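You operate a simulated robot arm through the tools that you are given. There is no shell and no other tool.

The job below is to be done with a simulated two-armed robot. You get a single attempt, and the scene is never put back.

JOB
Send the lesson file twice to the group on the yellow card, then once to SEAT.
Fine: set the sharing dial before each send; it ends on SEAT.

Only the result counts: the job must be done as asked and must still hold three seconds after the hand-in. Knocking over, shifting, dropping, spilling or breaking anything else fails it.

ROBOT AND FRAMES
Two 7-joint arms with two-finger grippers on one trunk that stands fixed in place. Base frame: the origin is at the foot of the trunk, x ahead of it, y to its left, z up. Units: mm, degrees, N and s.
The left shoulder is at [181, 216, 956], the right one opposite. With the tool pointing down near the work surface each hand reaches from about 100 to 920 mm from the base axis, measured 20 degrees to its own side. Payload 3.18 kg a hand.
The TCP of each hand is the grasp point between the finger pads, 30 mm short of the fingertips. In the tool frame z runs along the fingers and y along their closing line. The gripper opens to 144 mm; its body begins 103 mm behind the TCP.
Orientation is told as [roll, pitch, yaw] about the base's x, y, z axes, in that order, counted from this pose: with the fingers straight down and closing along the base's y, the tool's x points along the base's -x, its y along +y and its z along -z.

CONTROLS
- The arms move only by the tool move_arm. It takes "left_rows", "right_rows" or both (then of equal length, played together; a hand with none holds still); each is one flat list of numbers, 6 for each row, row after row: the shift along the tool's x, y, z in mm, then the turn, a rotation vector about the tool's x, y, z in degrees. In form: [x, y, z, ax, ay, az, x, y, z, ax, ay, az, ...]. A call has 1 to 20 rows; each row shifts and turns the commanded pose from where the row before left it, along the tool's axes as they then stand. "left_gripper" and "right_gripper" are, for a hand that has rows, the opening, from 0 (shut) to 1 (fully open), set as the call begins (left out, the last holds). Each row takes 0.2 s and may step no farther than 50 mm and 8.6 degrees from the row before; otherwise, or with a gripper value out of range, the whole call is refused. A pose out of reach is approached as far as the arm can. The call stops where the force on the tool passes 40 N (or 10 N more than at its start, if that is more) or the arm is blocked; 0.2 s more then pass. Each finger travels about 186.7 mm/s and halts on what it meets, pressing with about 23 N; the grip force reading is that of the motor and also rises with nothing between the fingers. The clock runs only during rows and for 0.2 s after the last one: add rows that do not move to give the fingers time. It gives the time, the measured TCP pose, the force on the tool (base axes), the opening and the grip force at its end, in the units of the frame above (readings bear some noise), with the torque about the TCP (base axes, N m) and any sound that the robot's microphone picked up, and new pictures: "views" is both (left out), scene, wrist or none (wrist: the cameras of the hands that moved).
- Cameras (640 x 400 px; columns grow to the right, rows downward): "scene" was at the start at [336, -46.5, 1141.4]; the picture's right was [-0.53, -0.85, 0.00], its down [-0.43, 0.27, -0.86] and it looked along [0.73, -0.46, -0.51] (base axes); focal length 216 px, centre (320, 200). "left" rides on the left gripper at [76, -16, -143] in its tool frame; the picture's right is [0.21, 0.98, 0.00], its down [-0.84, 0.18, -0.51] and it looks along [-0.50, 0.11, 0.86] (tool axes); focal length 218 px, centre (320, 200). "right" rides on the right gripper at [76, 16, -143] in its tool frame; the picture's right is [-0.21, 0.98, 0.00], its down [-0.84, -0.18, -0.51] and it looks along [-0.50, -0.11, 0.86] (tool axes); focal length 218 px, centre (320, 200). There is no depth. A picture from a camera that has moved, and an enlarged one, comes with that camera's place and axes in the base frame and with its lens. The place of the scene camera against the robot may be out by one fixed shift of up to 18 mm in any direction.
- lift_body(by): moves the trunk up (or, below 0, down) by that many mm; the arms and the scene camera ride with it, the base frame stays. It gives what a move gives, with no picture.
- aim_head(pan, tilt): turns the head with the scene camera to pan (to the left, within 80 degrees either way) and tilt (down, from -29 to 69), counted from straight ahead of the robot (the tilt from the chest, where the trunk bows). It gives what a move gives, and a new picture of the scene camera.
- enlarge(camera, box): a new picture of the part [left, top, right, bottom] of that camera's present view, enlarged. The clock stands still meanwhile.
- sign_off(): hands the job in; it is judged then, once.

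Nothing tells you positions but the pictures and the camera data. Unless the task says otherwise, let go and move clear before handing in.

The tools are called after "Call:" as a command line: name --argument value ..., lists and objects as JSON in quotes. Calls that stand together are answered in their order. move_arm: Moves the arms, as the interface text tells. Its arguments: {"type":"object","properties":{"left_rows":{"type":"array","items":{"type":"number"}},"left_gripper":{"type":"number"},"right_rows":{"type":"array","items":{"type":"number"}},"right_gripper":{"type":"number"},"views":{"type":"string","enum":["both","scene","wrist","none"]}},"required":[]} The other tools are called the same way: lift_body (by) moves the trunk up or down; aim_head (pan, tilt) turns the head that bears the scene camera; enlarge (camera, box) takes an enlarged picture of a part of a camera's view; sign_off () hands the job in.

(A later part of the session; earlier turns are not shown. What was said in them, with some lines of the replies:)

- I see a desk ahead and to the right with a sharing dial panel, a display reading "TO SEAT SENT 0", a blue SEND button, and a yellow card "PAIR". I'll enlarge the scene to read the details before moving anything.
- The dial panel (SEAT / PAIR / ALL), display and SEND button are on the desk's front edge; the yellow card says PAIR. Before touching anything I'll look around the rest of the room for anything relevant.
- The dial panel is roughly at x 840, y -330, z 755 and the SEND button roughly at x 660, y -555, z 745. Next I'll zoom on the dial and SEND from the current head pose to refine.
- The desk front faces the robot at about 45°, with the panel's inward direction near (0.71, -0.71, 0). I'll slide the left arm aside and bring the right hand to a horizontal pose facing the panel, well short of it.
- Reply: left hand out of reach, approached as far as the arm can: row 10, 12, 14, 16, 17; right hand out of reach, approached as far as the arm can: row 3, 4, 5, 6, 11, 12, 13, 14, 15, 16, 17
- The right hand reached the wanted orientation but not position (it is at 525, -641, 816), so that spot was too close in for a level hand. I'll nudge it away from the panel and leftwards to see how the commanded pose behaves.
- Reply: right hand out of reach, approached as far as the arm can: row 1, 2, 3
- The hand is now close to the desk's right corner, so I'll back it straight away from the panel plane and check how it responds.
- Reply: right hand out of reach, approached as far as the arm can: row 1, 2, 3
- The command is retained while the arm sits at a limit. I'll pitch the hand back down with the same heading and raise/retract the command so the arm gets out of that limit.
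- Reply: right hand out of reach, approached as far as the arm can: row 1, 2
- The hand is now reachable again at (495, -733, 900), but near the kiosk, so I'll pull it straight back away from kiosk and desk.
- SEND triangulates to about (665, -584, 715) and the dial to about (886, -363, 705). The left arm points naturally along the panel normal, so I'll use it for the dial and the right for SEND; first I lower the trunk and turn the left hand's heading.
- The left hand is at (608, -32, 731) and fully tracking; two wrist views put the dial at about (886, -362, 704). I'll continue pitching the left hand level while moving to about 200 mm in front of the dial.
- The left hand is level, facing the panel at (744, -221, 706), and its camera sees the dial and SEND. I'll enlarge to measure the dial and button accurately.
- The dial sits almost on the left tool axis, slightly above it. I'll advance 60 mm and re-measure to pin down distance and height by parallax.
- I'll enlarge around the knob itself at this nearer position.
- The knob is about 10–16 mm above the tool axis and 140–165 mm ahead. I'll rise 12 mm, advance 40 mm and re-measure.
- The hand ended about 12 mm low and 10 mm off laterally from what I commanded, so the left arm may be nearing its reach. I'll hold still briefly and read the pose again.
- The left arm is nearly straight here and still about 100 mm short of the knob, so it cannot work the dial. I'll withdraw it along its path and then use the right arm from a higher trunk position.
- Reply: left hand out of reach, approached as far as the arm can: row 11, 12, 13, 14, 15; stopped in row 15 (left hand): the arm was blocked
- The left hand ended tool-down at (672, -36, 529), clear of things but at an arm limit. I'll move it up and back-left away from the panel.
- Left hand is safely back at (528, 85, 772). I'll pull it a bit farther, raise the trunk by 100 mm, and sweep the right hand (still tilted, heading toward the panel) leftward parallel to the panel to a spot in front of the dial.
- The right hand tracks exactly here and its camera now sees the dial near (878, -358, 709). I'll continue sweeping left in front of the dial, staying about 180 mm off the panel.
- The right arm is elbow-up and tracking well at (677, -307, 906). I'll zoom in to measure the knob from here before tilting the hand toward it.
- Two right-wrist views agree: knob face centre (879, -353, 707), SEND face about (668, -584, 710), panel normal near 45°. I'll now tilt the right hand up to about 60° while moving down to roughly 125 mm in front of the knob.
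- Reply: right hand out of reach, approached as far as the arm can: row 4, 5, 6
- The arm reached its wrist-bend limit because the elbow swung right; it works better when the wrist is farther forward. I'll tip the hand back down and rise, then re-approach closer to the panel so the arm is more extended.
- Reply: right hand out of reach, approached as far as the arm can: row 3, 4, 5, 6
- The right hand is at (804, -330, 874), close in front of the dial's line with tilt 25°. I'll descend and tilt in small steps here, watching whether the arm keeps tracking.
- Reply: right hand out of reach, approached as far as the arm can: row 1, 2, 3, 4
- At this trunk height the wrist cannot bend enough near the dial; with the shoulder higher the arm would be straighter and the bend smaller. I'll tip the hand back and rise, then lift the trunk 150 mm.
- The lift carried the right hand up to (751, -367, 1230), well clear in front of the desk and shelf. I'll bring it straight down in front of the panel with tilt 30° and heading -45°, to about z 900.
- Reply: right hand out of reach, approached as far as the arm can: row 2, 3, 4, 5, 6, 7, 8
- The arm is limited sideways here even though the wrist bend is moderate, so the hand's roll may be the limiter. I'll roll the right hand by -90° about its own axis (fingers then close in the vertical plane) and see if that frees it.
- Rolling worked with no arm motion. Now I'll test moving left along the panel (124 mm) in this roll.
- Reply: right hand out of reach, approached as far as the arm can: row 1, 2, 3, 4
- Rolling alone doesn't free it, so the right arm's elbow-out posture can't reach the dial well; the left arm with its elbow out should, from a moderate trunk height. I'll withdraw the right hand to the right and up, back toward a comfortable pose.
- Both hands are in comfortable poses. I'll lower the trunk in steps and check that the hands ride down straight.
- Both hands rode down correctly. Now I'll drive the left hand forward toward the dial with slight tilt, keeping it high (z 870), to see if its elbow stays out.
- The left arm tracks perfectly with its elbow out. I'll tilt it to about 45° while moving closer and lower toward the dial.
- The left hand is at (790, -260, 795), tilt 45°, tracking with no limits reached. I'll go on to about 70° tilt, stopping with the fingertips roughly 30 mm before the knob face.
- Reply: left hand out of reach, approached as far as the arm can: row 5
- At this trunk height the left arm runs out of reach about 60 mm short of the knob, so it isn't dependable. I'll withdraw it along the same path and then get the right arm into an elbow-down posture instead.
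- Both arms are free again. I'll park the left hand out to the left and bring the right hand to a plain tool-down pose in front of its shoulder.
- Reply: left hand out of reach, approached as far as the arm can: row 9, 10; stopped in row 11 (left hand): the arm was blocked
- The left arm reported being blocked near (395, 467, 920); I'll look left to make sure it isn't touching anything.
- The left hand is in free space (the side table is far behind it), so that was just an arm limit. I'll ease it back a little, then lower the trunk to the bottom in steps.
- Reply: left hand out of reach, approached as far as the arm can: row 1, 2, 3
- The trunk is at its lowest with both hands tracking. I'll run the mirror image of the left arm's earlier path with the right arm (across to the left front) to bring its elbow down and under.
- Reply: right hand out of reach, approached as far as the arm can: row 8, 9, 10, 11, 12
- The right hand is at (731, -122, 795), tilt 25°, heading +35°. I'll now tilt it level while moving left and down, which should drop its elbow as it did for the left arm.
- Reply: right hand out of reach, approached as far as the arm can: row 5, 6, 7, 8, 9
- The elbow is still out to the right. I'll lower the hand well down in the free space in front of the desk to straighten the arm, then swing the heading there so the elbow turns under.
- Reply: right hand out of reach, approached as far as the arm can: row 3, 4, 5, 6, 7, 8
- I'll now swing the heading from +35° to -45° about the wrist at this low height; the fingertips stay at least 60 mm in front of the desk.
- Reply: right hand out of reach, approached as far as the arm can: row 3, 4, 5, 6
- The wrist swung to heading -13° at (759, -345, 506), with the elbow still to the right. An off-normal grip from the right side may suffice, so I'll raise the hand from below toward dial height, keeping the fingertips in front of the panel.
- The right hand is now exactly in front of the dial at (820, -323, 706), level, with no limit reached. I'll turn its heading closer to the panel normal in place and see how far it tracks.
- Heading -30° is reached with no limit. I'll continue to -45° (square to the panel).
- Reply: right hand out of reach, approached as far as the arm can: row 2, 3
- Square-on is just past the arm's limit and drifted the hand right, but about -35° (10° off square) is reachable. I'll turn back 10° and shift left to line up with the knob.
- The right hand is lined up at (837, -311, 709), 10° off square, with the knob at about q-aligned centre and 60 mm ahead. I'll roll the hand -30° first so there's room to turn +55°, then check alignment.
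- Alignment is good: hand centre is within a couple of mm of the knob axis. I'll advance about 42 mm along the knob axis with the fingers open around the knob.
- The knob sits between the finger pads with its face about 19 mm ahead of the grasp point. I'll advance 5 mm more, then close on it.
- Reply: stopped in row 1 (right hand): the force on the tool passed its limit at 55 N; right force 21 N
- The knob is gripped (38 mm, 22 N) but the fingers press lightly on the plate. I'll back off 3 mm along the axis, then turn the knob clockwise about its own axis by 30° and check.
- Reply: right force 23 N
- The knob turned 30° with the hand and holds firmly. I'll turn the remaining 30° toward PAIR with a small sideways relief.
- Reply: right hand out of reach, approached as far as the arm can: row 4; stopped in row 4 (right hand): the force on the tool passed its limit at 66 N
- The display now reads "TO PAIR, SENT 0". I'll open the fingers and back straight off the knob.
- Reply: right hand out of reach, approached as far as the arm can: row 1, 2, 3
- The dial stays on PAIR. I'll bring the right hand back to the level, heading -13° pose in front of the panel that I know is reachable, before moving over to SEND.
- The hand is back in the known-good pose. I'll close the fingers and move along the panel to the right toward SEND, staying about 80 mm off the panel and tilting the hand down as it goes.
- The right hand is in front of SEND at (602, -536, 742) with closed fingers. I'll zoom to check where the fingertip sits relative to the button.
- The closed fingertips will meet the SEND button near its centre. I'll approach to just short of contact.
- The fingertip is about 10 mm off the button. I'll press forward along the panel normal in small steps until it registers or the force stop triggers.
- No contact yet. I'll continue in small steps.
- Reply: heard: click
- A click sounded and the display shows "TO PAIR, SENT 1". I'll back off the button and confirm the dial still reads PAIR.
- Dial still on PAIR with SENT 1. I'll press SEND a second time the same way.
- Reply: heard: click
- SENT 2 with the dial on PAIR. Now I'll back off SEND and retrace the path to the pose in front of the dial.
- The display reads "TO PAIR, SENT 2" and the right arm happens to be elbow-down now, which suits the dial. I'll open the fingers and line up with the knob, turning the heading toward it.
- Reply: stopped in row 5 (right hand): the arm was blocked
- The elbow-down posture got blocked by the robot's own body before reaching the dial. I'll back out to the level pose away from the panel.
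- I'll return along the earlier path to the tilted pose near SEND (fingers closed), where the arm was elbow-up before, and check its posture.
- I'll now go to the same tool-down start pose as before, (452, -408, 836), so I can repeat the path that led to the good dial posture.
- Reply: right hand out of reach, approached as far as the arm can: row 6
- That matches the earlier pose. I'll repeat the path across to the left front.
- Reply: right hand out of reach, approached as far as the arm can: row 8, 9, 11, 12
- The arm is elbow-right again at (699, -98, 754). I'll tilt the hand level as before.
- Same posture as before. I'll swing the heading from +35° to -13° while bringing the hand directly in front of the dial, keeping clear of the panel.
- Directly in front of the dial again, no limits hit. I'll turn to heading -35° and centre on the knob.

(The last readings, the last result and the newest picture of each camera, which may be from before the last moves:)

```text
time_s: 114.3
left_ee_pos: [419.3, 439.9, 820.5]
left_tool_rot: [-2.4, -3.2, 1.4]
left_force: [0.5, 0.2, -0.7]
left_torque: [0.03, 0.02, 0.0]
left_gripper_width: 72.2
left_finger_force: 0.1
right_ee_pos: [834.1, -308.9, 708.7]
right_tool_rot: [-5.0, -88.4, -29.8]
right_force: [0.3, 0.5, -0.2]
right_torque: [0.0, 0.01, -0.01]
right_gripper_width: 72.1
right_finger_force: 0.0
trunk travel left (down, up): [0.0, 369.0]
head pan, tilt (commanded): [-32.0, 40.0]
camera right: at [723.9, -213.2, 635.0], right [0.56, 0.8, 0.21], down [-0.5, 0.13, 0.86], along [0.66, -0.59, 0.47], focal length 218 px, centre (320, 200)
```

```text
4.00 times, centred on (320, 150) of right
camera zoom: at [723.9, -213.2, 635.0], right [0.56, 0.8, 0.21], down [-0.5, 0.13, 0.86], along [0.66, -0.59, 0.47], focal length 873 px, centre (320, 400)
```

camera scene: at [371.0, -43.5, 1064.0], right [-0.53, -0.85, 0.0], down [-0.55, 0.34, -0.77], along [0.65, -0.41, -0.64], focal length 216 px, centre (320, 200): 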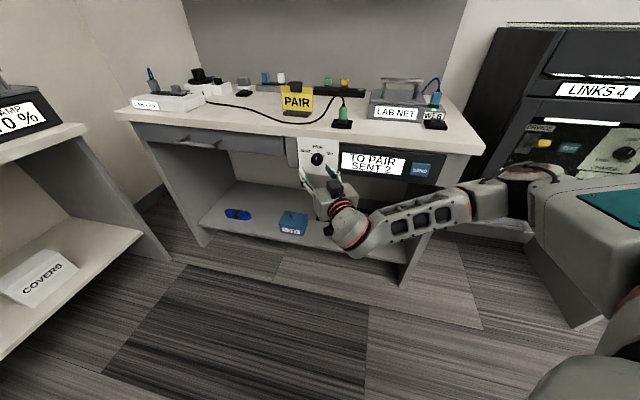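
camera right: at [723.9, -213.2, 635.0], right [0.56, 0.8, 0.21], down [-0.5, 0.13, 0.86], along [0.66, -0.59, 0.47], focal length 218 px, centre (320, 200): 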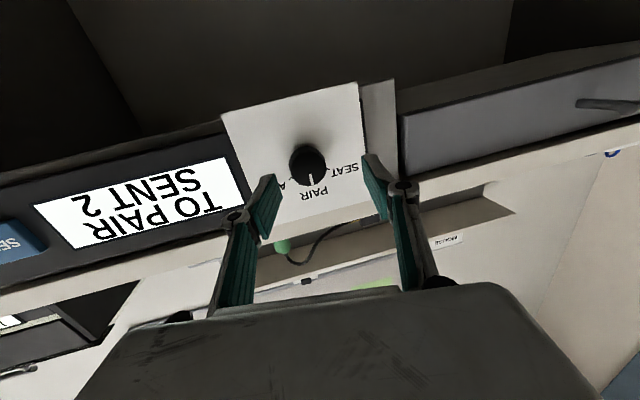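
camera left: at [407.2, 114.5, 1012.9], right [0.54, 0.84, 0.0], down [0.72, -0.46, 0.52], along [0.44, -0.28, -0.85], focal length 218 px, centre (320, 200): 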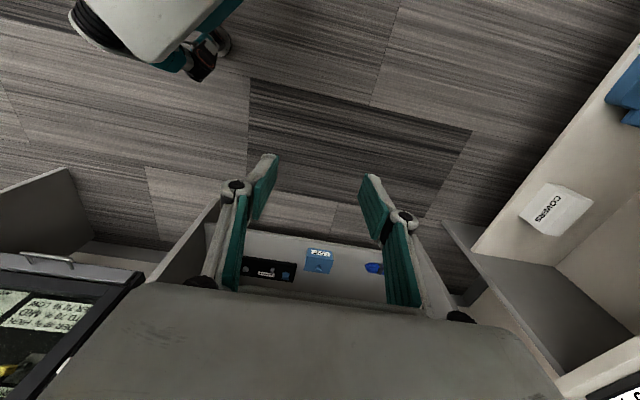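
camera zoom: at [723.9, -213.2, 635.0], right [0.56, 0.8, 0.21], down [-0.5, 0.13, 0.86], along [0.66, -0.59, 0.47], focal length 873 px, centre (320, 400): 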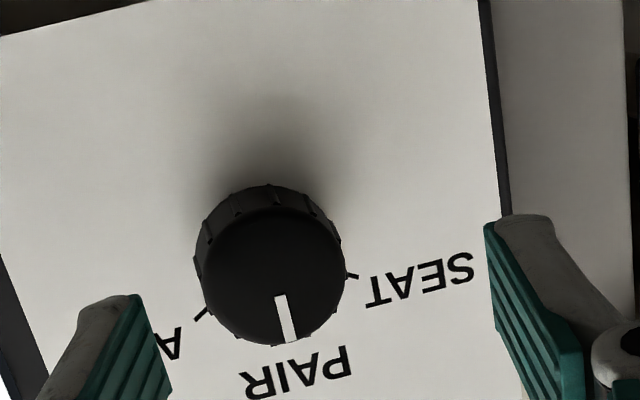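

Aligned within a few mm. Next I turn the hand +30° about the knob axis (still clear of the knob) so that I can grip and then turn -60° back to SEAT within range.

Call:
move_arm --right_rows '[-1.5, -6.1, 9.1, 0, -1.6, 0, 0, 0, 0, 0, -1.32, 7.38, 0, 0, 0, 0, -1.32, 7.38, 0, 0, 0, 0, -1.32, 7.38, 0, 0, 0, 0, -1.32, 7.38, 0, 0, 0, 0, 0, 0]' --views "both"

Call:
enlarge --camera "right" --box '[240, 100, 400, 200]'

Call:
enlarge --camera "scene" --box '[260, 120, 388, 200]'

```text
time_s: 115.7
left_ee_pos: [418.9, 440.2, 819.1]
left_tool_rot: [-2.3, -3.2, 1.4]
left_force: [-1.0, 0.0, 0.3]
left_torque: [-0.01, 0.02, 0.01]
left_gripper_width: 72.0
left_finger_force: 0.0
right_ee_pos: [854.8, -323.0, 727.1]
right_tool_rot: [100.1, -60.3, -134.9]
right_force: [0.2, 0.1, -0.2]
right_torque: [0.0, 0.01, 0.02]
right_gripper_width: 72.2
right_finger_force: 0.0
right hand out of reach, approached as far as the arm can: row 5
trunk travel left (down, up): [0.0, 369.0]
head pan, tilt (commanded): [-32.0, 40.0]
camera scene: at [371.2, -43.6, 1063.8], right [-0.53, -0.85, 0.0], down [-0.55, 0.34, -0.77], along [0.65, -0.41, -0.64], focal length 216 px, centre (320, 200)
camera right: at [772.6, -200.9, 654.3], right [0.39, 0.64, 0.66], down [-0.79, -0.13, 0.6], along [0.47, -0.76, 0.45], focal length 218 px, centre (320, 200)
```

scene: 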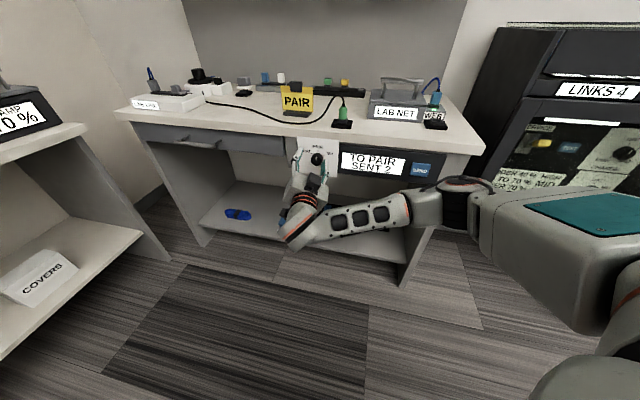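
right: 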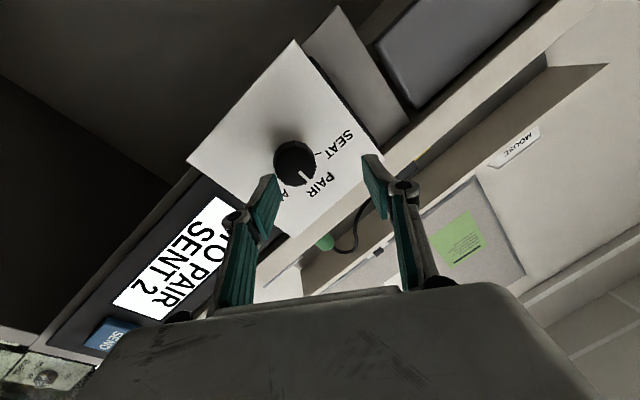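

```text
4.00 times, centred on (320, 150) of right
camera zoom: at [772.6, -200.9, 654.3], right [0.39, 0.64, 0.66], down [-0.79, -0.13, 0.6], along [0.47, -0.76, 0.45], focal length 873 px, centre (320, 400)
```

zoom: 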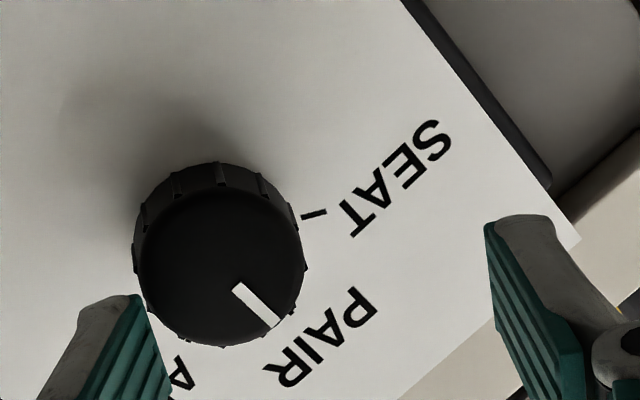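

```text
5.00 times, centred on (324, 160) of scene
camera zoom: at [371.2, -43.6, 1063.8], right [-0.53, -0.85, 0.0], down [-0.55, 0.34, -0.77], along [0.65, -0.41, -0.64], focal length 1081 px, centre (300, 400)
```

zoom: 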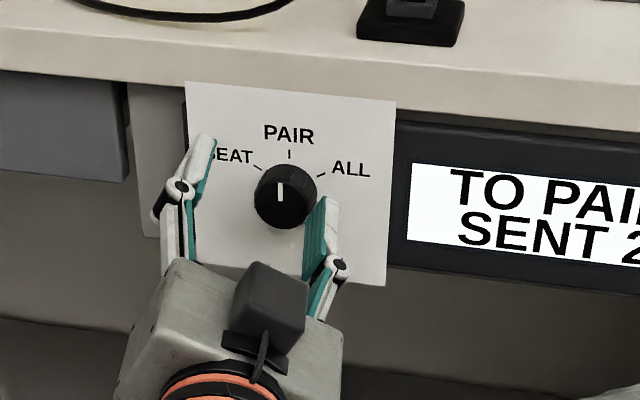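

The last step drifted up and left at the arm's limit, still clear of the knob. I'll bring the hand down and right onto the knob axis while easing forward.

Call:
move_arm --right_rows '[3.1, -5.9, 2.3, 0, 0, 0, 3.1, -5.9, 2.3, 0, 0, 0, 3.1, -5.9, 2.3, 0, 0, 0, 0, 0, 0, 0, 0, 0]' --views "both"

Call:
enlarge --camera "right" --box '[240, 100, 400, 200]'

Call:
enlarge --camera "scene" --box '[260, 120, 388, 200]'

```text
time_s: 116.7
left_ee_pos: [417.6, 440.5, 818.8]
left_tool_rot: [-2.2, -3.1, 1.4]
left_force: [-0.8, -0.4, -0.6]
left_torque: [-0.01, 0.02, 0.0]
left_gripper_width: 71.9
left_finger_force: 0.0
right_ee_pos: [861.0, -340.0, 715.2]
right_tool_rot: [100.1, -60.3, -134.9]
right_force: [-0.3, 0.6, -0.1]
right_torque: [0.03, -0.03, -0.02]
right_gripper_width: 71.8
right_finger_force: 0.0
right hand out of reach, approached as far as the arm can: row 1, 3
trunk travel left (down, up): [0.0, 369.0]
head pan, tilt (commanded): [-32.0, 40.0]
camera scene: at [371.1, -43.7, 1063.9], right [-0.53, -0.85, 0.0], down [-0.55, 0.34, -0.77], along [0.65, -0.41, -0.64], focal length 216 px, centre (320, 200)
camera right: at [779.4, -217.0, 644.1], right [0.4, 0.64, 0.66], down [-0.79, -0.13, 0.6], along [0.47, -0.76, 0.45], focal length 218 px, centre (320, 200)
```

scene: 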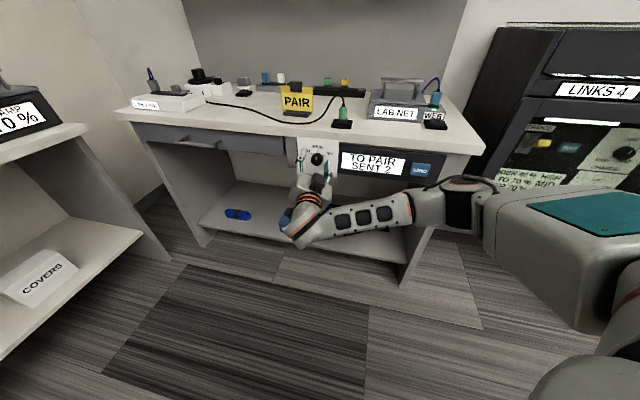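
right: 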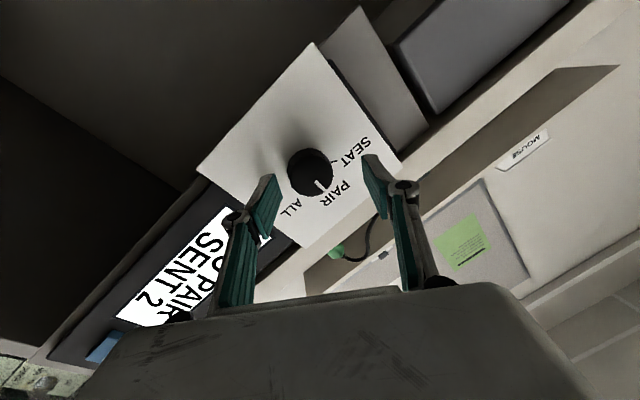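

```text
4.00 times, centred on (320, 150) of right
camera zoom: at [779.4, -217.0, 644.1], right [0.4, 0.64, 0.66], down [-0.79, -0.13, 0.6], along [0.47, -0.76, 0.45], focal length 873 px, centre (320, 400)
```

zoom: 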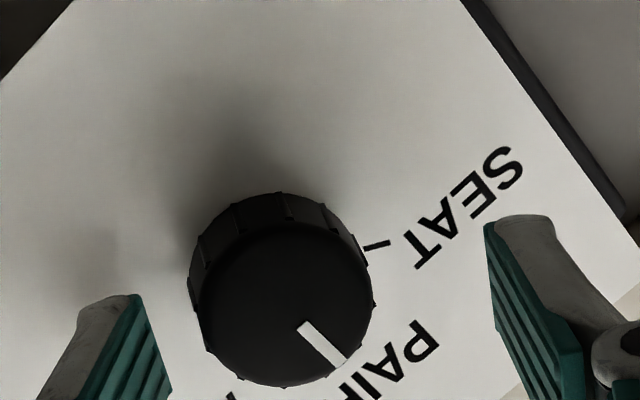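

```text
5.00 times, centred on (324, 160) of scene
camera zoom: at [371.1, -43.7, 1063.9], right [-0.53, -0.85, 0.0], down [-0.55, 0.34, -0.77], along [0.65, -0.41, -0.64], focal length 1081 px, centre (300, 400)
```

zoom: 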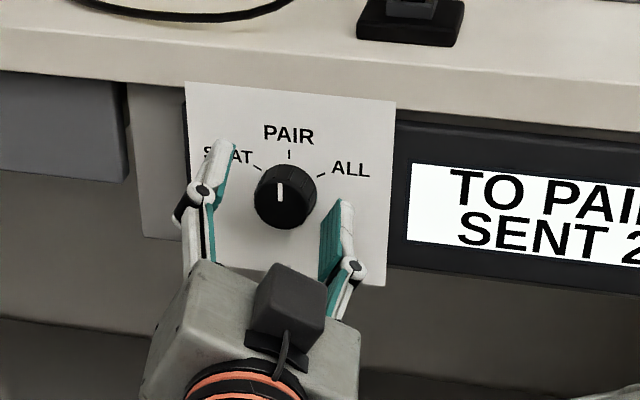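

The knob is between the fingers but about 7 mm off-centre along the closing line. I'll shift by 6 mm, advance 2 mm, and close.

Call:
move_arm --right_rows '[0, -3.2, 1, 0, 0, 0, 0, -3.2, 1, 0, 0, 0, 0, 0, 0, 0, 0, 0]' --views "wrist"

Call:
enlarge --camera "right" --box '[240, 100, 400, 200]'

```text
time_s: 117.5
left_ee_pos: [419.0, 440.0, 818.3]
left_tool_rot: [-2.4, -3.2, 1.4]
left_force: [1.1, -0.2, -0.3]
left_torque: [0.01, 0.02, -0.03]
left_gripper_width: 71.9
left_finger_force: 0.1
right_ee_pos: [860.8, -345.2, 713.7]
right_tool_rot: [100.0, -60.3, -134.7]
right_force: [-1.0, -0.4, -0.2]
right_torque: [0.01, 0.0, 0.0]
right_gripper_width: 71.7
right_finger_force: 0.0
trunk travel left (down, up): [0.0, 369.0]
head pan, tilt (commanded): [-32.0, 40.0]
camera right: at [779.3, -223.0, 641.9], right [0.4, 0.64, 0.66], down [-0.79, -0.13, 0.6], along [0.47, -0.76, 0.45], focal length 218 px, centre (320, 200)
```

right: 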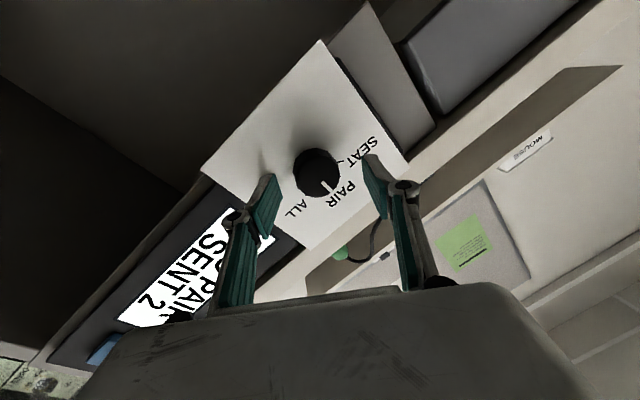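

```text
4.00 times, centred on (320, 150) of right
camera zoom: at [779.3, -223.0, 641.9], right [0.4, 0.64, 0.66], down [-0.79, -0.13, 0.6], along [0.47, -0.76, 0.45], focal length 873 px, centre (320, 400)
```

zoom: 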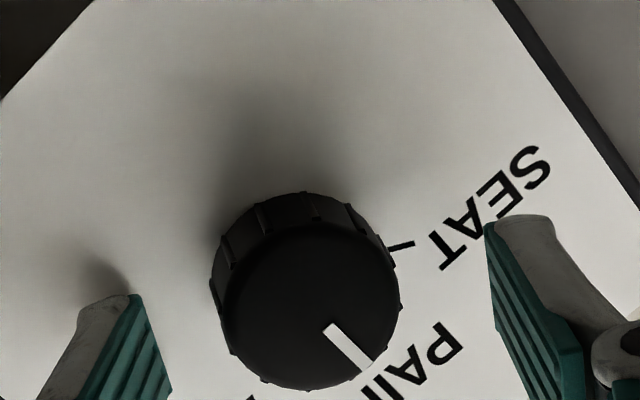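

Nearly centred now. I'll shift 2 mm more and close on the knob.

Call:
move_arm --right_rows '[0, -2, 0, 0, 0, 0, 0, 0, 0, 0, 0, 0]' --views "none"

Call:
move_arm --right_rows '[0, 0, 0, 0, 0, 0, 0, 0, 0, 0, 0, 0]' --right_gripper 0 --views "both"

Call:
enlarge --camera "right" --box '[240, 100, 400, 200]'

```text
time_s: 118.1
left_ee_pos: [418.4, 439.9, 818.5]
left_tool_rot: [-2.2, -3.2, 1.3]
left_force: [0.2, 1.0, 0.8]
left_torque: [0.03, -0.02, -0.01]
left_gripper_width: 72.0
left_finger_force: 0.0
right_ee_pos: [861.6, -346.7, 714.4]
right_tool_rot: [100.2, -60.5, -134.9]
right_force: [1.0, -0.3, 0.5]
right_torque: [-0.01, 0.02, 0.02]
right_gripper_width: 71.9
right_finger_force: 0.1
right hand out of reach, approached as far as the arm can: row 1
trunk travel left (down, up): [0.0, 369.0]
head pan, tilt (commanded): [-32.0, 40.0]
```

```text
time_s: 118.7
left_ee_pos: [417.7, 439.1, 818.8]
left_tool_rot: [-2.2, -3.3, 1.4]
left_force: [1.0, 0.3, -0.6]
left_torque: [0.0, 0.02, -0.04]
left_gripper_width: 72.1
left_finger_force: 0.0
right_ee_pos: [859.7, -346.4, 714.1]
right_tool_rot: [100.0, -60.5, -134.8]
right_force: [-11.3, -2.2, -2.9]
right_torque: [0.14, 0.19, -1.04]
right_gripper_width: 38.2
right_finger_force: 45.6
trunk travel left (down, up): [0.0, 369.0]
head pan, tilt (commanded): [-32.0, 40.0]
camera scene: at [370.8, -43.9, 1063.9], right [-0.53, -0.85, 0.0], down [-0.54, 0.34, -0.77], along [0.65, -0.41, -0.64], focal length 216 px, centre (320, 200)
camera right: at [778.7, -224.9, 641.6], right [0.4, 0.64, 0.66], down [-0.79, -0.13, 0.6], along [0.47, -0.76, 0.45], focal length 218 px, centre (320, 200)
```

scene: 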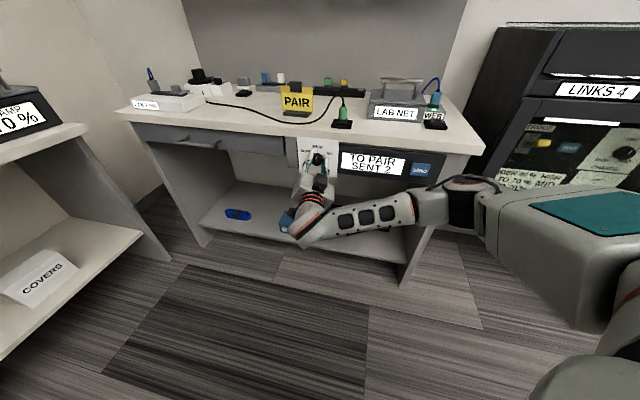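
right: 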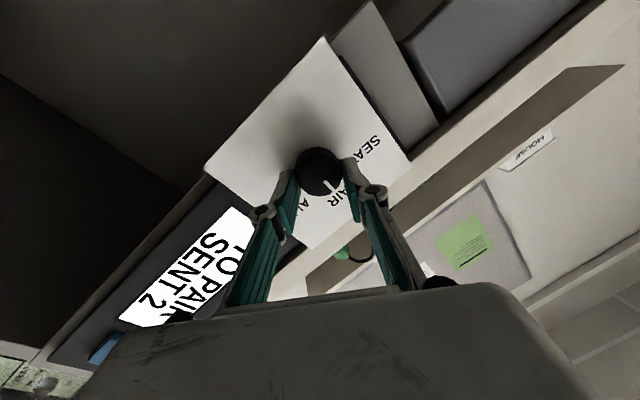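

```text
4.00 times, centred on (320, 150) of right
camera zoom: at [778.7, -224.9, 641.6], right [0.4, 0.64, 0.66], down [-0.79, -0.13, 0.6], along [0.47, -0.76, 0.45], focal length 873 px, centre (320, 400)
```

zoom: 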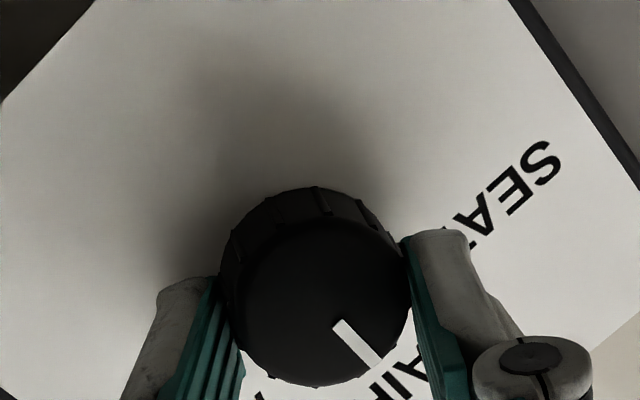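

The knob is gripped at 38 mm. I'll turn it counter-clockwise about its axis, 30° first.

Call:
move_arm --right_rows '[0, 0, 0, 0, 1.33, -7.38, 0, 0, 0, 0, 1.33, -7.38, 0, 0, 0, 0, 1.33, -7.38, 0, 0, 0, 0, 1.33, -7.38]' --views "both"

Call:
enlarge --camera "scene" --box '[260, 120, 420, 220]'

```text
time_s: 119.7
left_ee_pos: [418.7, 441.3, 818.9]
left_tool_rot: [-2.3, -3.3, 1.4]
left_force: [0.1, 0.6, 0.5]
left_torque: [0.01, 0.0, -0.02]
left_gripper_width: 71.8
left_finger_force: 0.1
right_ee_pos: [862.3, -345.3, 716.3]
right_tool_rot: [-156.5, -89.8, 121.8]
right_force: [17.8, 1.5, 5.1]
right_torque: [0.44, 0.26, -0.46]
right_gripper_width: 38.1
right_finger_force: 44.9
trunk travel left (down, up): [0.0, 369.0]
head pan, tilt (commanded): [-32.0, 40.0]
camera scene: at [371.6, -43.4, 1063.9], right [-0.53, -0.85, 0.0], down [-0.55, 0.34, -0.77], along [0.65, -0.41, -0.64], focal length 216 px, centre (320, 200)
camera right: at [753.1, -250.9, 638.5], right [0.56, 0.8, 0.21], down [-0.52, 0.14, 0.84], along [0.65, -0.58, 0.5], focal length 218 px, centre (320, 200)
```

scene: 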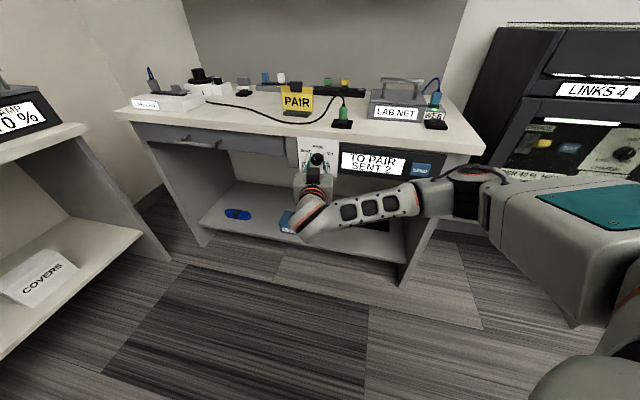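
right: 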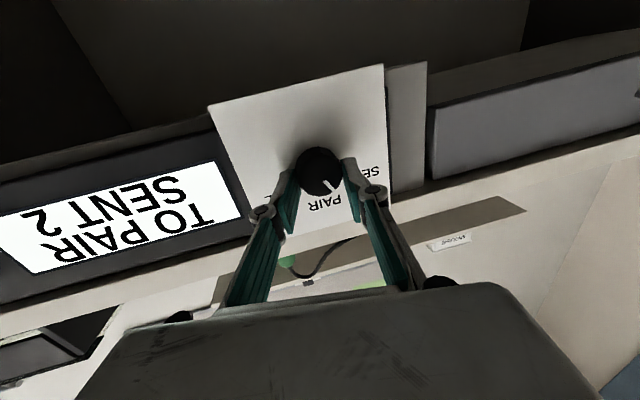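

```text
4.00 times, centred on (340, 170) of scene
camera zoom: at [371.6, -43.4, 1063.9], right [-0.53, -0.85, 0.0], down [-0.55, 0.34, -0.77], along [0.65, -0.41, -0.64], focal length 865 px, centre (240, 320)
```

zoom: 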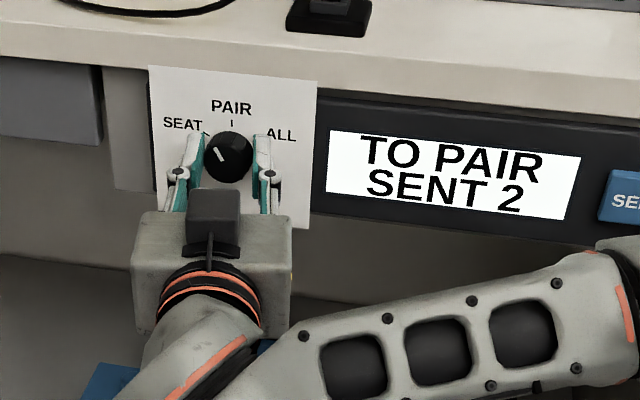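

Halfway. I'll turn the remaining 32° to SEAT.

Call:
move_arm --right_rows '[0, 0, 0, 0, 1.33, -7.38, 0, 0, 0, 0, 1.33, -7.38, 0, 0, 0, 0, 1.33, -7.38, 0, 0, 0, 0, 1.33, -7.38, 0, 0, 0, 0, 0.3, -2]' --views "both"

Call:
enlarge --camera "scene" --box '[260, 120, 420, 220]'

```text
time_s: 120.9
left_ee_pos: [419.1, 440.9, 817.6]
left_tool_rot: [-2.3, -3.1, 1.3]
left_force: [-0.8, -0.4, -0.9]
left_torque: [-0.01, -0.01, 0.0]
left_gripper_width: 71.8
left_finger_force: 0.0
right_ee_pos: [861.1, -343.2, 711.8]
right_tool_rot: [-79.7, -57.7, 45.2]
right_force: [12.1, 27.4, 1.6]
right_torque: [0.47, -0.36, 0.19]
right_gripper_width: 37.9
right_finger_force: 45.1
trunk travel left (down, up): [0.0, 369.0]
head pan, tilt (commanded): [-32.0, 40.0]
camera scene: at [371.7, -42.1, 1063.6], right [-0.53, -0.85, 0.0], down [-0.55, 0.34, -0.77], along [0.65, -0.41, -0.64], focal length 216 px, centre (320, 200)
camera right: at [723.1, -276.9, 651.8], right [0.53, 0.78, -0.34], down [-0.17, 0.49, 0.86], along [0.83, -0.39, 0.39], focal length 218 px, centre (320, 200)
```

scene: 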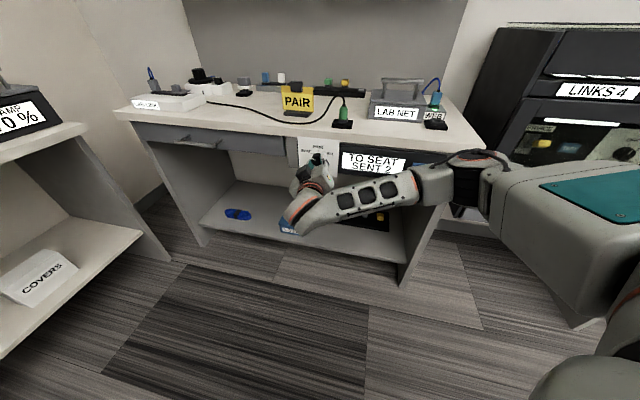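
right: 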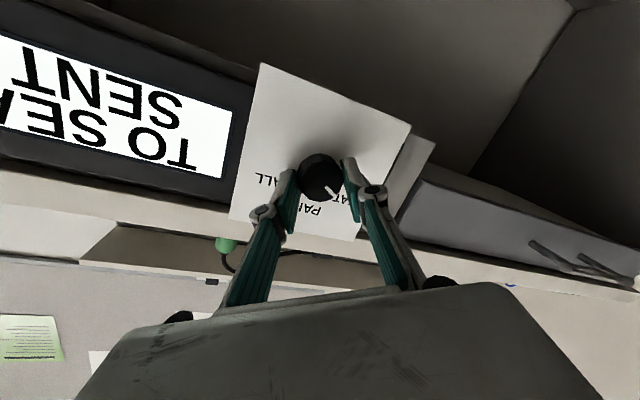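

```text
4.00 times, centred on (340, 170) of scene
camera zoom: at [371.7, -42.1, 1063.6], right [-0.53, -0.85, 0.0], down [-0.55, 0.34, -0.77], along [0.65, -0.41, -0.64], focal length 865 px, centre (240, 320)
```

zoom: 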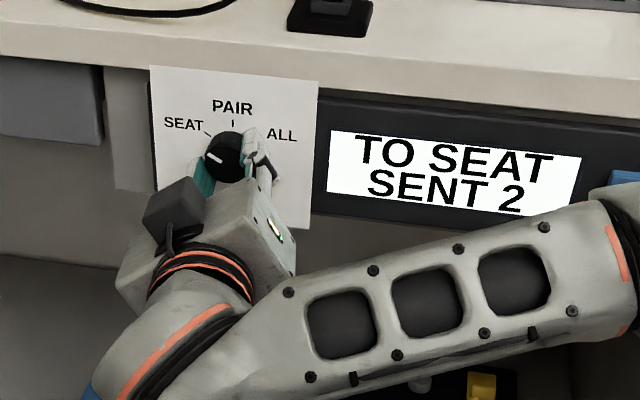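

The display reads "TO SEAT, SENT 2". I'll release and back off along the knob axis.

Call:
move_arm --right_rows '[0, 0, 0, 0, 0, 0, 0, 0, 0, 0, 0, 0]' --right_gripper 0.5 --views "none"

Call:
move_arm --right_rows '[0, 2.65, -14.8, 0, 0, 0, 0, 2.65, -14.8, 0, 0, 0, 0, 2.65, -14.8, 0, 0, 0]' --views "both"

Call:
enlarge --camera "scene" --box '[260, 120, 420, 220]'

```text
time_s: 121.5
left_ee_pos: [418.4, 440.1, 818.3]
left_tool_rot: [-2.3, -3.1, 1.5]
left_force: [-0.7, -0.6, -0.4]
left_torque: [0.02, -0.03, 0.03]
left_gripper_width: 71.9
left_finger_force: 0.1
right_ee_pos: [860.7, -348.6, 714.9]
right_tool_rot: [-80.0, -57.8, 45.0]
right_force: [-1.8, 0.7, -0.6]
right_torque: [0.08, 0.0, -0.11]
right_gripper_width: 72.1
right_finger_force: 0.0
trunk travel left (down, up): [0.0, 369.0]
head pan, tilt (commanded): [-32.0, 40.0]
```

```text
time_s: 122.3
left_ee_pos: [418.8, 439.7, 818.6]
left_tool_rot: [-2.3, -3.2, 1.4]
left_force: [0.0, 0.3, -0.1]
left_torque: [-0.04, -0.03, -0.01]
left_gripper_width: 72.0
left_finger_force: 0.1
right_ee_pos: [829.3, -314.2, 714.0]
right_tool_rot: [-79.9, -57.8, 45.2]
right_force: [-0.1, 0.0, -0.2]
right_torque: [-0.03, 0.02, 0.01]
right_gripper_width: 71.9
right_finger_force: 0.1
trunk travel left (down, up): [0.0, 369.0]
head pan, tilt (commanded): [-32.0, 40.0]
camera scene: at [371.1, -43.7, 1063.9], right [-0.53, -0.85, 0.0], down [-0.55, 0.34, -0.77], along [0.65, -0.41, -0.64], focal length 216 px, centre (320, 200)
camera right: at [692.3, -248.1, 652.9], right [0.53, 0.78, -0.34], down [-0.17, 0.49, 0.85], along [0.83, -0.4, 0.4], focal length 218 px, centre (320, 200)
```

scene: 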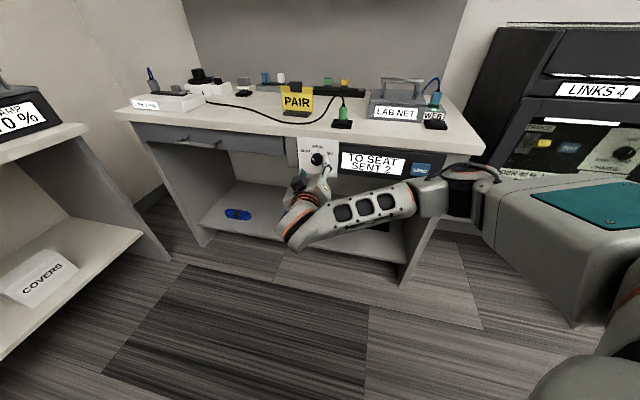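
right: 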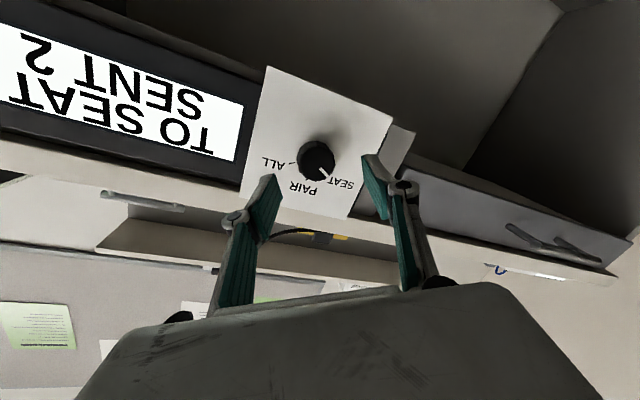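

```text
4.00 times, centred on (340, 170) of scene
camera zoom: at [371.1, -43.7, 1063.9], right [-0.53, -0.85, 0.0], down [-0.55, 0.34, -0.77], along [0.65, -0.41, -0.64], focal length 865 px, centre (240, 320)
```

zoom: 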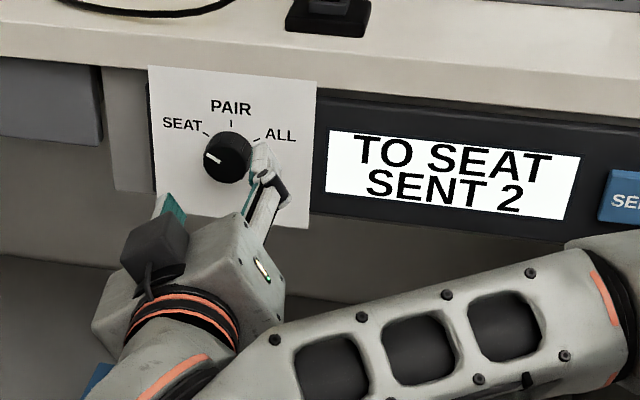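

Dial on SEAT, released cleanly. I'll return to the level heading -13° pose and then go along to SEND as before.

Call:
move_arm --right_rows '[2.5, -1.4, -4, -4.2, -2.32, 6.05, 2.2, -1.4, -3, -4.2, -2.32, 6.05, 1.9, -1.4, -2.4, -4.2, -2.32, 6.05, 1.6, -1.5, -2.6, -4.2, -2.32, 6.05, 1.3, -1.5, -2.8, -4.2, -2.32, 6.05]' --views "scene"

```text
time_s: 123.5
left_ee_pos: [418.3, 440.3, 819.3]
left_tool_rot: [-2.3, -3.2, 1.3]
left_force: [-0.3, 0.1, 0.1]
left_torque: [-0.01, 0.01, -0.03]
left_gripper_width: 72.1
left_finger_force: 0.1
right_ee_pos: [811.6, -316.1, 708.3]
right_tool_rot: [132.1, -89.8, -145.1]
right_force: [0.1, -0.1, 0.4]
right_torque: [0.01, -0.02, 0.0]
right_gripper_width: 72.0
right_finger_force: 0.0
trunk travel left (down, up): [0.0, 369.0]
head pan, tilt (commanded): [-32.0, 40.0]
camera scene: at [371.1, -43.5, 1063.9], right [-0.53, -0.85, 0.0], down [-0.55, 0.34, -0.77], along [0.65, -0.41, -0.64], focal length 216 px, centre (320, 200)
```

scene: 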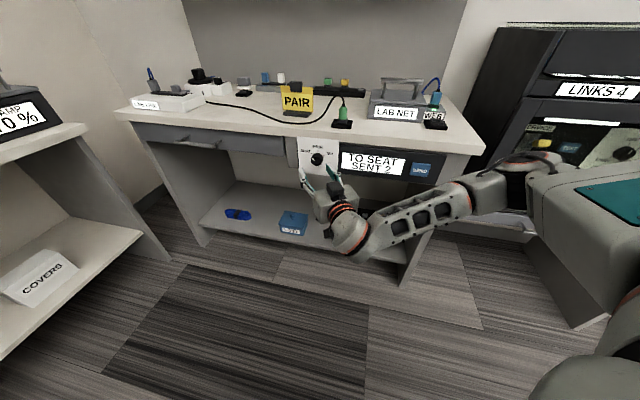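

Good, the hand is in the same starting pose as before. I'll close the fingers and move along to SEND on the same path.

Call:
move_arm --right_rows '[0, -8.5, -14.8, -4.33, 0, 0, 0, -8.5, -14.8, -4.33, 0, 0, 0, -8.5, -14.8, -4.33, 0, 0, -3.7, -19.9, -16.3, 0, 5.8, 0, -2, -19.9, -16.6, 0, 5.8, 0, -0.4, -19.9, -16.7, 0, 5.8, 0, 1.3, -19.9, -16.7, 0, 5.8, 0, 3, -19.9, -16.4, 0, 5.8, 0, 4.7, -19.9, -16.1, 0, 5.8, 0, 6.3, -19.9, -15.5, 0, 5.8, 0, 7.8, -19.9, -14.8, 0, 5.8, 0, 9.2, -19.9, -13.9, 0, 5.8, 0, 10.6, -19.9, -12.9, 0, 5.8, 0]' --right_gripper 0 --views "both"

```text
time_s: 126.3
left_ee_pos: [418.4, 439.9, 817.8]
left_tool_rot: [-2.3, -3.3, 1.5]
left_force: [0.2, 0.0, -0.5]
left_torque: [0.05, 0.0, -0.02]
left_gripper_width: 72.2
left_finger_force: 0.0
right_ee_pos: [599.5, -533.8, 745.7]
right_tool_rot: [0.0, -32.0, -0.2]
right_force: [-0.3, 0.1, 0.0]
right_torque: [0.01, -0.01, 0.04]
right_gripper_width: 0.0
right_finger_force: 22.7
trunk travel left (down, up): [0.0, 369.0]
head pan, tilt (commanded): [-32.0, 40.0]
camera scene: at [371.0, -43.6, 1064.0], right [-0.53, -0.85, 0.0], down [-0.55, 0.34, -0.77], along [0.65, -0.41, -0.64], focal length 216 px, centre (320, 200)
camera right: at [458.1, -517.3, 825.1], right [0.18, 0.98, 0.11], down [0.44, -0.18, 0.88], along [0.88, -0.11, -0.47], focal length 218 px, centre (320, 200)
```

scene: 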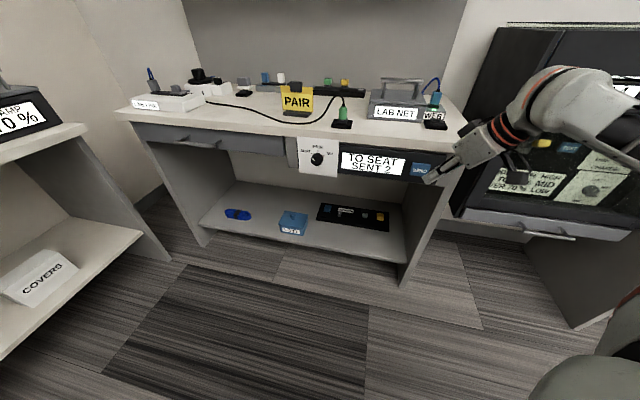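
right: 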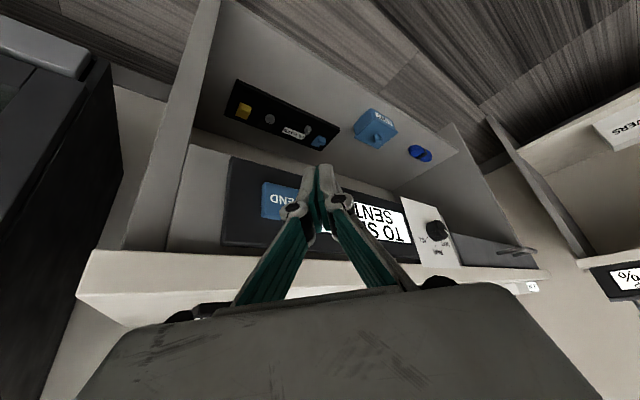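

Display reads "TO SEAT, SENT 2", and the fingertips are in front of SEND. I'll approach to just short of contact.

Call:
move_arm --right_rows '[-6.9, -10.6, 8.95, 0, 0, 0, -6.9, -10.6, 8.95, 0, 0, 0, -6.9, -10.6, 8.95, 0, 0, 0, 0, 0, 0, 0, 0, 0]' --views "scene"

Call:
enlarge --camera "scene" --box '[290, 130, 450, 210]'

```text
time_s: 127.3
left_ee_pos: [418.6, 440.4, 818.4]
left_tool_rot: [-2.4, -3.2, 1.4]
left_force: [-0.3, -0.3, 0.3]
left_torque: [-0.03, 0.02, 0.01]
left_gripper_width: 72.0
left_finger_force: 0.1
right_ee_pos: [632.1, -567.2, 733.8]
right_tool_rot: [0.0, -32.1, -0.2]
right_force: [-0.5, -0.2, 0.0]
right_torque: [0.0, -0.02, -0.05]
right_gripper_width: 0.0
right_finger_force: 23.5
trunk travel left (down, up): [0.0, 369.0]
head pan, tilt (commanded): [-32.0, 40.0]
camera scene: at [371.1, -43.7, 1063.9], right [-0.53, -0.85, 0.0], down [-0.55, 0.34, -0.77], along [0.65, -0.41, -0.64], focal length 216 px, centre (320, 200)
```

scene: 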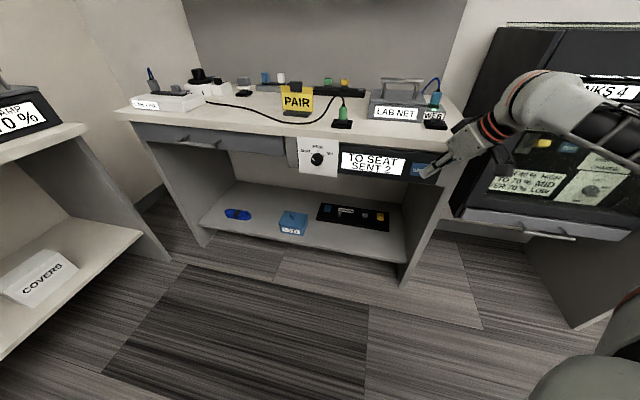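

```text
4.00 times, centred on (370, 170) of scene
camera zoom: at [371.1, -43.7, 1063.9], right [-0.53, -0.85, 0.0], down [-0.55, 0.34, -0.77], along [0.65, -0.41, -0.64], focal length 865 px, centre (120, 320)
```

zoom: 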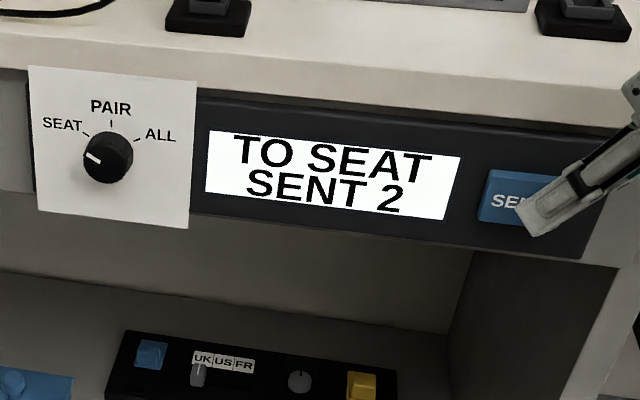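

Dial on SEAT, display "TO SEAT, SENT 2". I'll press SEND once.

Call:
move_arm --right_rows '[-2.4, -2.83, 1.5, 0, 0, 0, -2.4, -2.83, 1.5, 0, 0, 0, -2.4, -2.83, 1.5, 0, 0, 0, -1.8, -2.1, 1.1, 0, 0, 0, -1.8, -2.1, 1.1, 0, 0, 0, -0.9, -1.1, 0.6, 0, 0, 0]' --views "scene"

Call:
enlarge --camera "scene" --box '[290, 130, 450, 210]'

```text
time_s: 128.7
left_ee_pos: [417.7, 440.6, 818.4]
left_tool_rot: [-2.5, -3.2, 1.4]
left_force: [-0.6, 0.6, 0.2]
left_torque: [-0.02, 0.02, -0.01]
left_gripper_width: 72.0
left_finger_force: 0.0
right_ee_pos: [642.8, -578.5, 734.2]
right_tool_rot: [0.0, -32.0, -0.1]
right_force: [-8.9, 6.8, 0.3]
right_torque: [0.08, 0.13, 0.06]
right_gripper_width: 0.0
right_finger_force: 22.5
trunk travel left (down, up): [0.0, 369.0]
head pan, tilt (commanded): [-32.0, 40.0]
heard: click
camera scene: at [370.5, -43.2, 1064.1], right [-0.53, -0.85, 0.0], down [-0.54, 0.34, -0.77], along [0.65, -0.41, -0.64], focal length 216 px, centre (320, 200)
```

scene: 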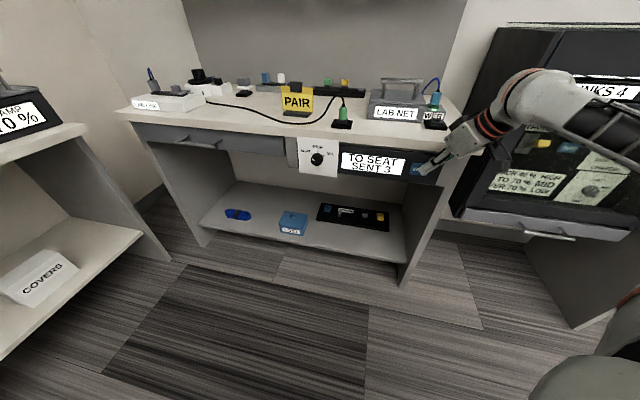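

```text
4.00 times, centred on (370, 170) of scene
camera zoom: at [370.5, -43.2, 1064.1], right [-0.53, -0.85, 0.0], down [-0.54, 0.34, -0.77], along [0.65, -0.41, -0.64], focal length 865 px, centre (120, 320)
```

zoom: 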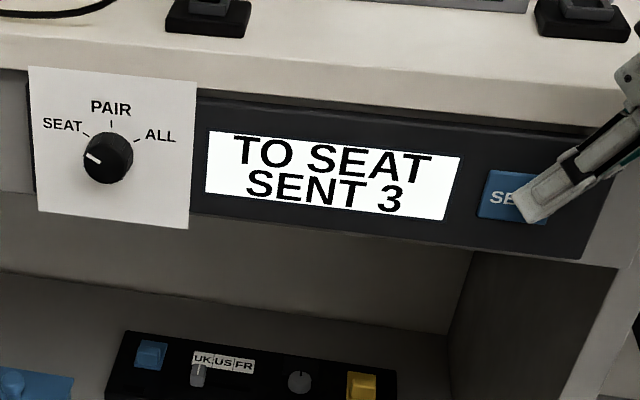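

SENT 3 to SEAT with one click; the dial is on SEAT. I'll back the hand straight off the button and well clear of the panel.

Call:
move_arm --right_rows '[4.8, 5.7, -3, 0, 0, 0, 7.9, 10.6, -7.3, 0, 0, 0, 7.9, 10.6, -7.3, 0, 0, 0, 7.9, 10.6, -7.3, 0, 0, 0, 7.9, 10.6, -7.3, 0, 0, 0, 7.9, 10.6, -7.3, 0, 0, 0, 0, 0, 0, 0, 0, 0]' --views "scene"

Call:
enlarge --camera "scene" --box '[290, 130, 450, 210]'

Call:
enlarge --camera "scene" --box '[120, 50, 480, 275]'

```text
time_s: 130.3
left_ee_pos: [419.2, 441.0, 818.8]
left_tool_rot: [-2.3, -3.2, 1.3]
left_force: [0.4, -0.4, -0.9]
left_torque: [0.0, 0.0, 0.0]
left_gripper_width: 72.0
left_finger_force: 0.2
right_ee_pos: [585.4, -519.7, 744.4]
right_tool_rot: [0.0, -32.0, -0.2]
right_force: [-0.1, 0.2, 0.9]
right_torque: [-0.03, -0.03, 0.0]
right_gripper_width: 0.0
right_finger_force: 22.3
trunk travel left (down, up): [0.0, 369.0]
head pan, tilt (commanded): [-32.0, 40.0]
camera scene: at [371.0, -43.6, 1063.9], right [-0.53, -0.85, 0.0], down [-0.55, 0.34, -0.77], along [0.65, -0.41, -0.64], focal length 216 px, centre (320, 200)
```

scene: 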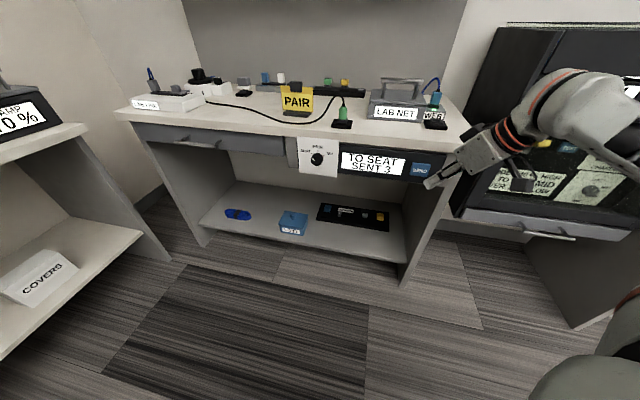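

```text
4.00 times, centred on (370, 170) of scene
camera zoom: at [371.0, -43.6, 1063.9], right [-0.53, -0.85, 0.0], down [-0.55, 0.34, -0.77], along [0.65, -0.41, -0.64], focal length 865 px, centre (120, 320)
```

zoom: 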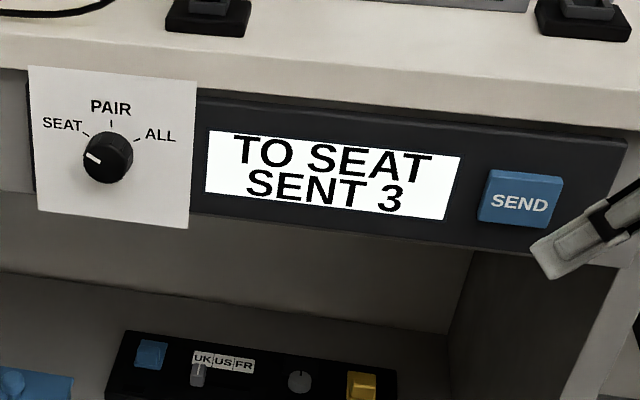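

```text
1.78 times, centred on (300, 162) of scene
camera zoom: at [371.0, -43.6, 1063.9], right [-0.53, -0.85, 0.0], down [-0.55, 0.34, -0.77], along [0.65, -0.41, -0.64], focal length 384 px, centre (356, 267)
```

zoom: 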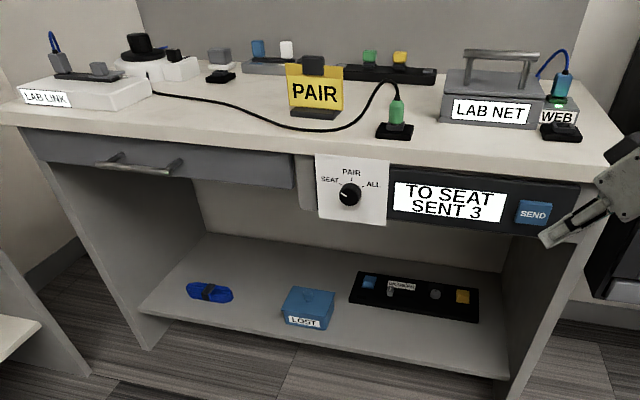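

The display reads "TO SEAT, SENT 3", the dial is on SEAT, nothing else has moved, and the hand is about 100 mm clear of the panel. I'll hand the job in.

Call:
sign_off

```text
The job is handed in.
```

The lesson file was sent twice to PAIR, the group on the yellow card, and once to SEAT. I handed the job in with the sharing dial on SEAT.

- **Sends:** each press gave one click. The display went from "TO PAIR, SENT 1" to "TO PAIR, SENT 2" and then "TO SEAT, SENT 3".
- **Dial:** I turned it to PAIR before the first send and it stayed there for the second, so I did not turn it again in between. I turned it back to SEAT before the third.
- **Rest of the scene:** the last pictures show the desk items where they were. The right hand is about 100 mm clear of the panel. I did not check the display or dial again after handing in.
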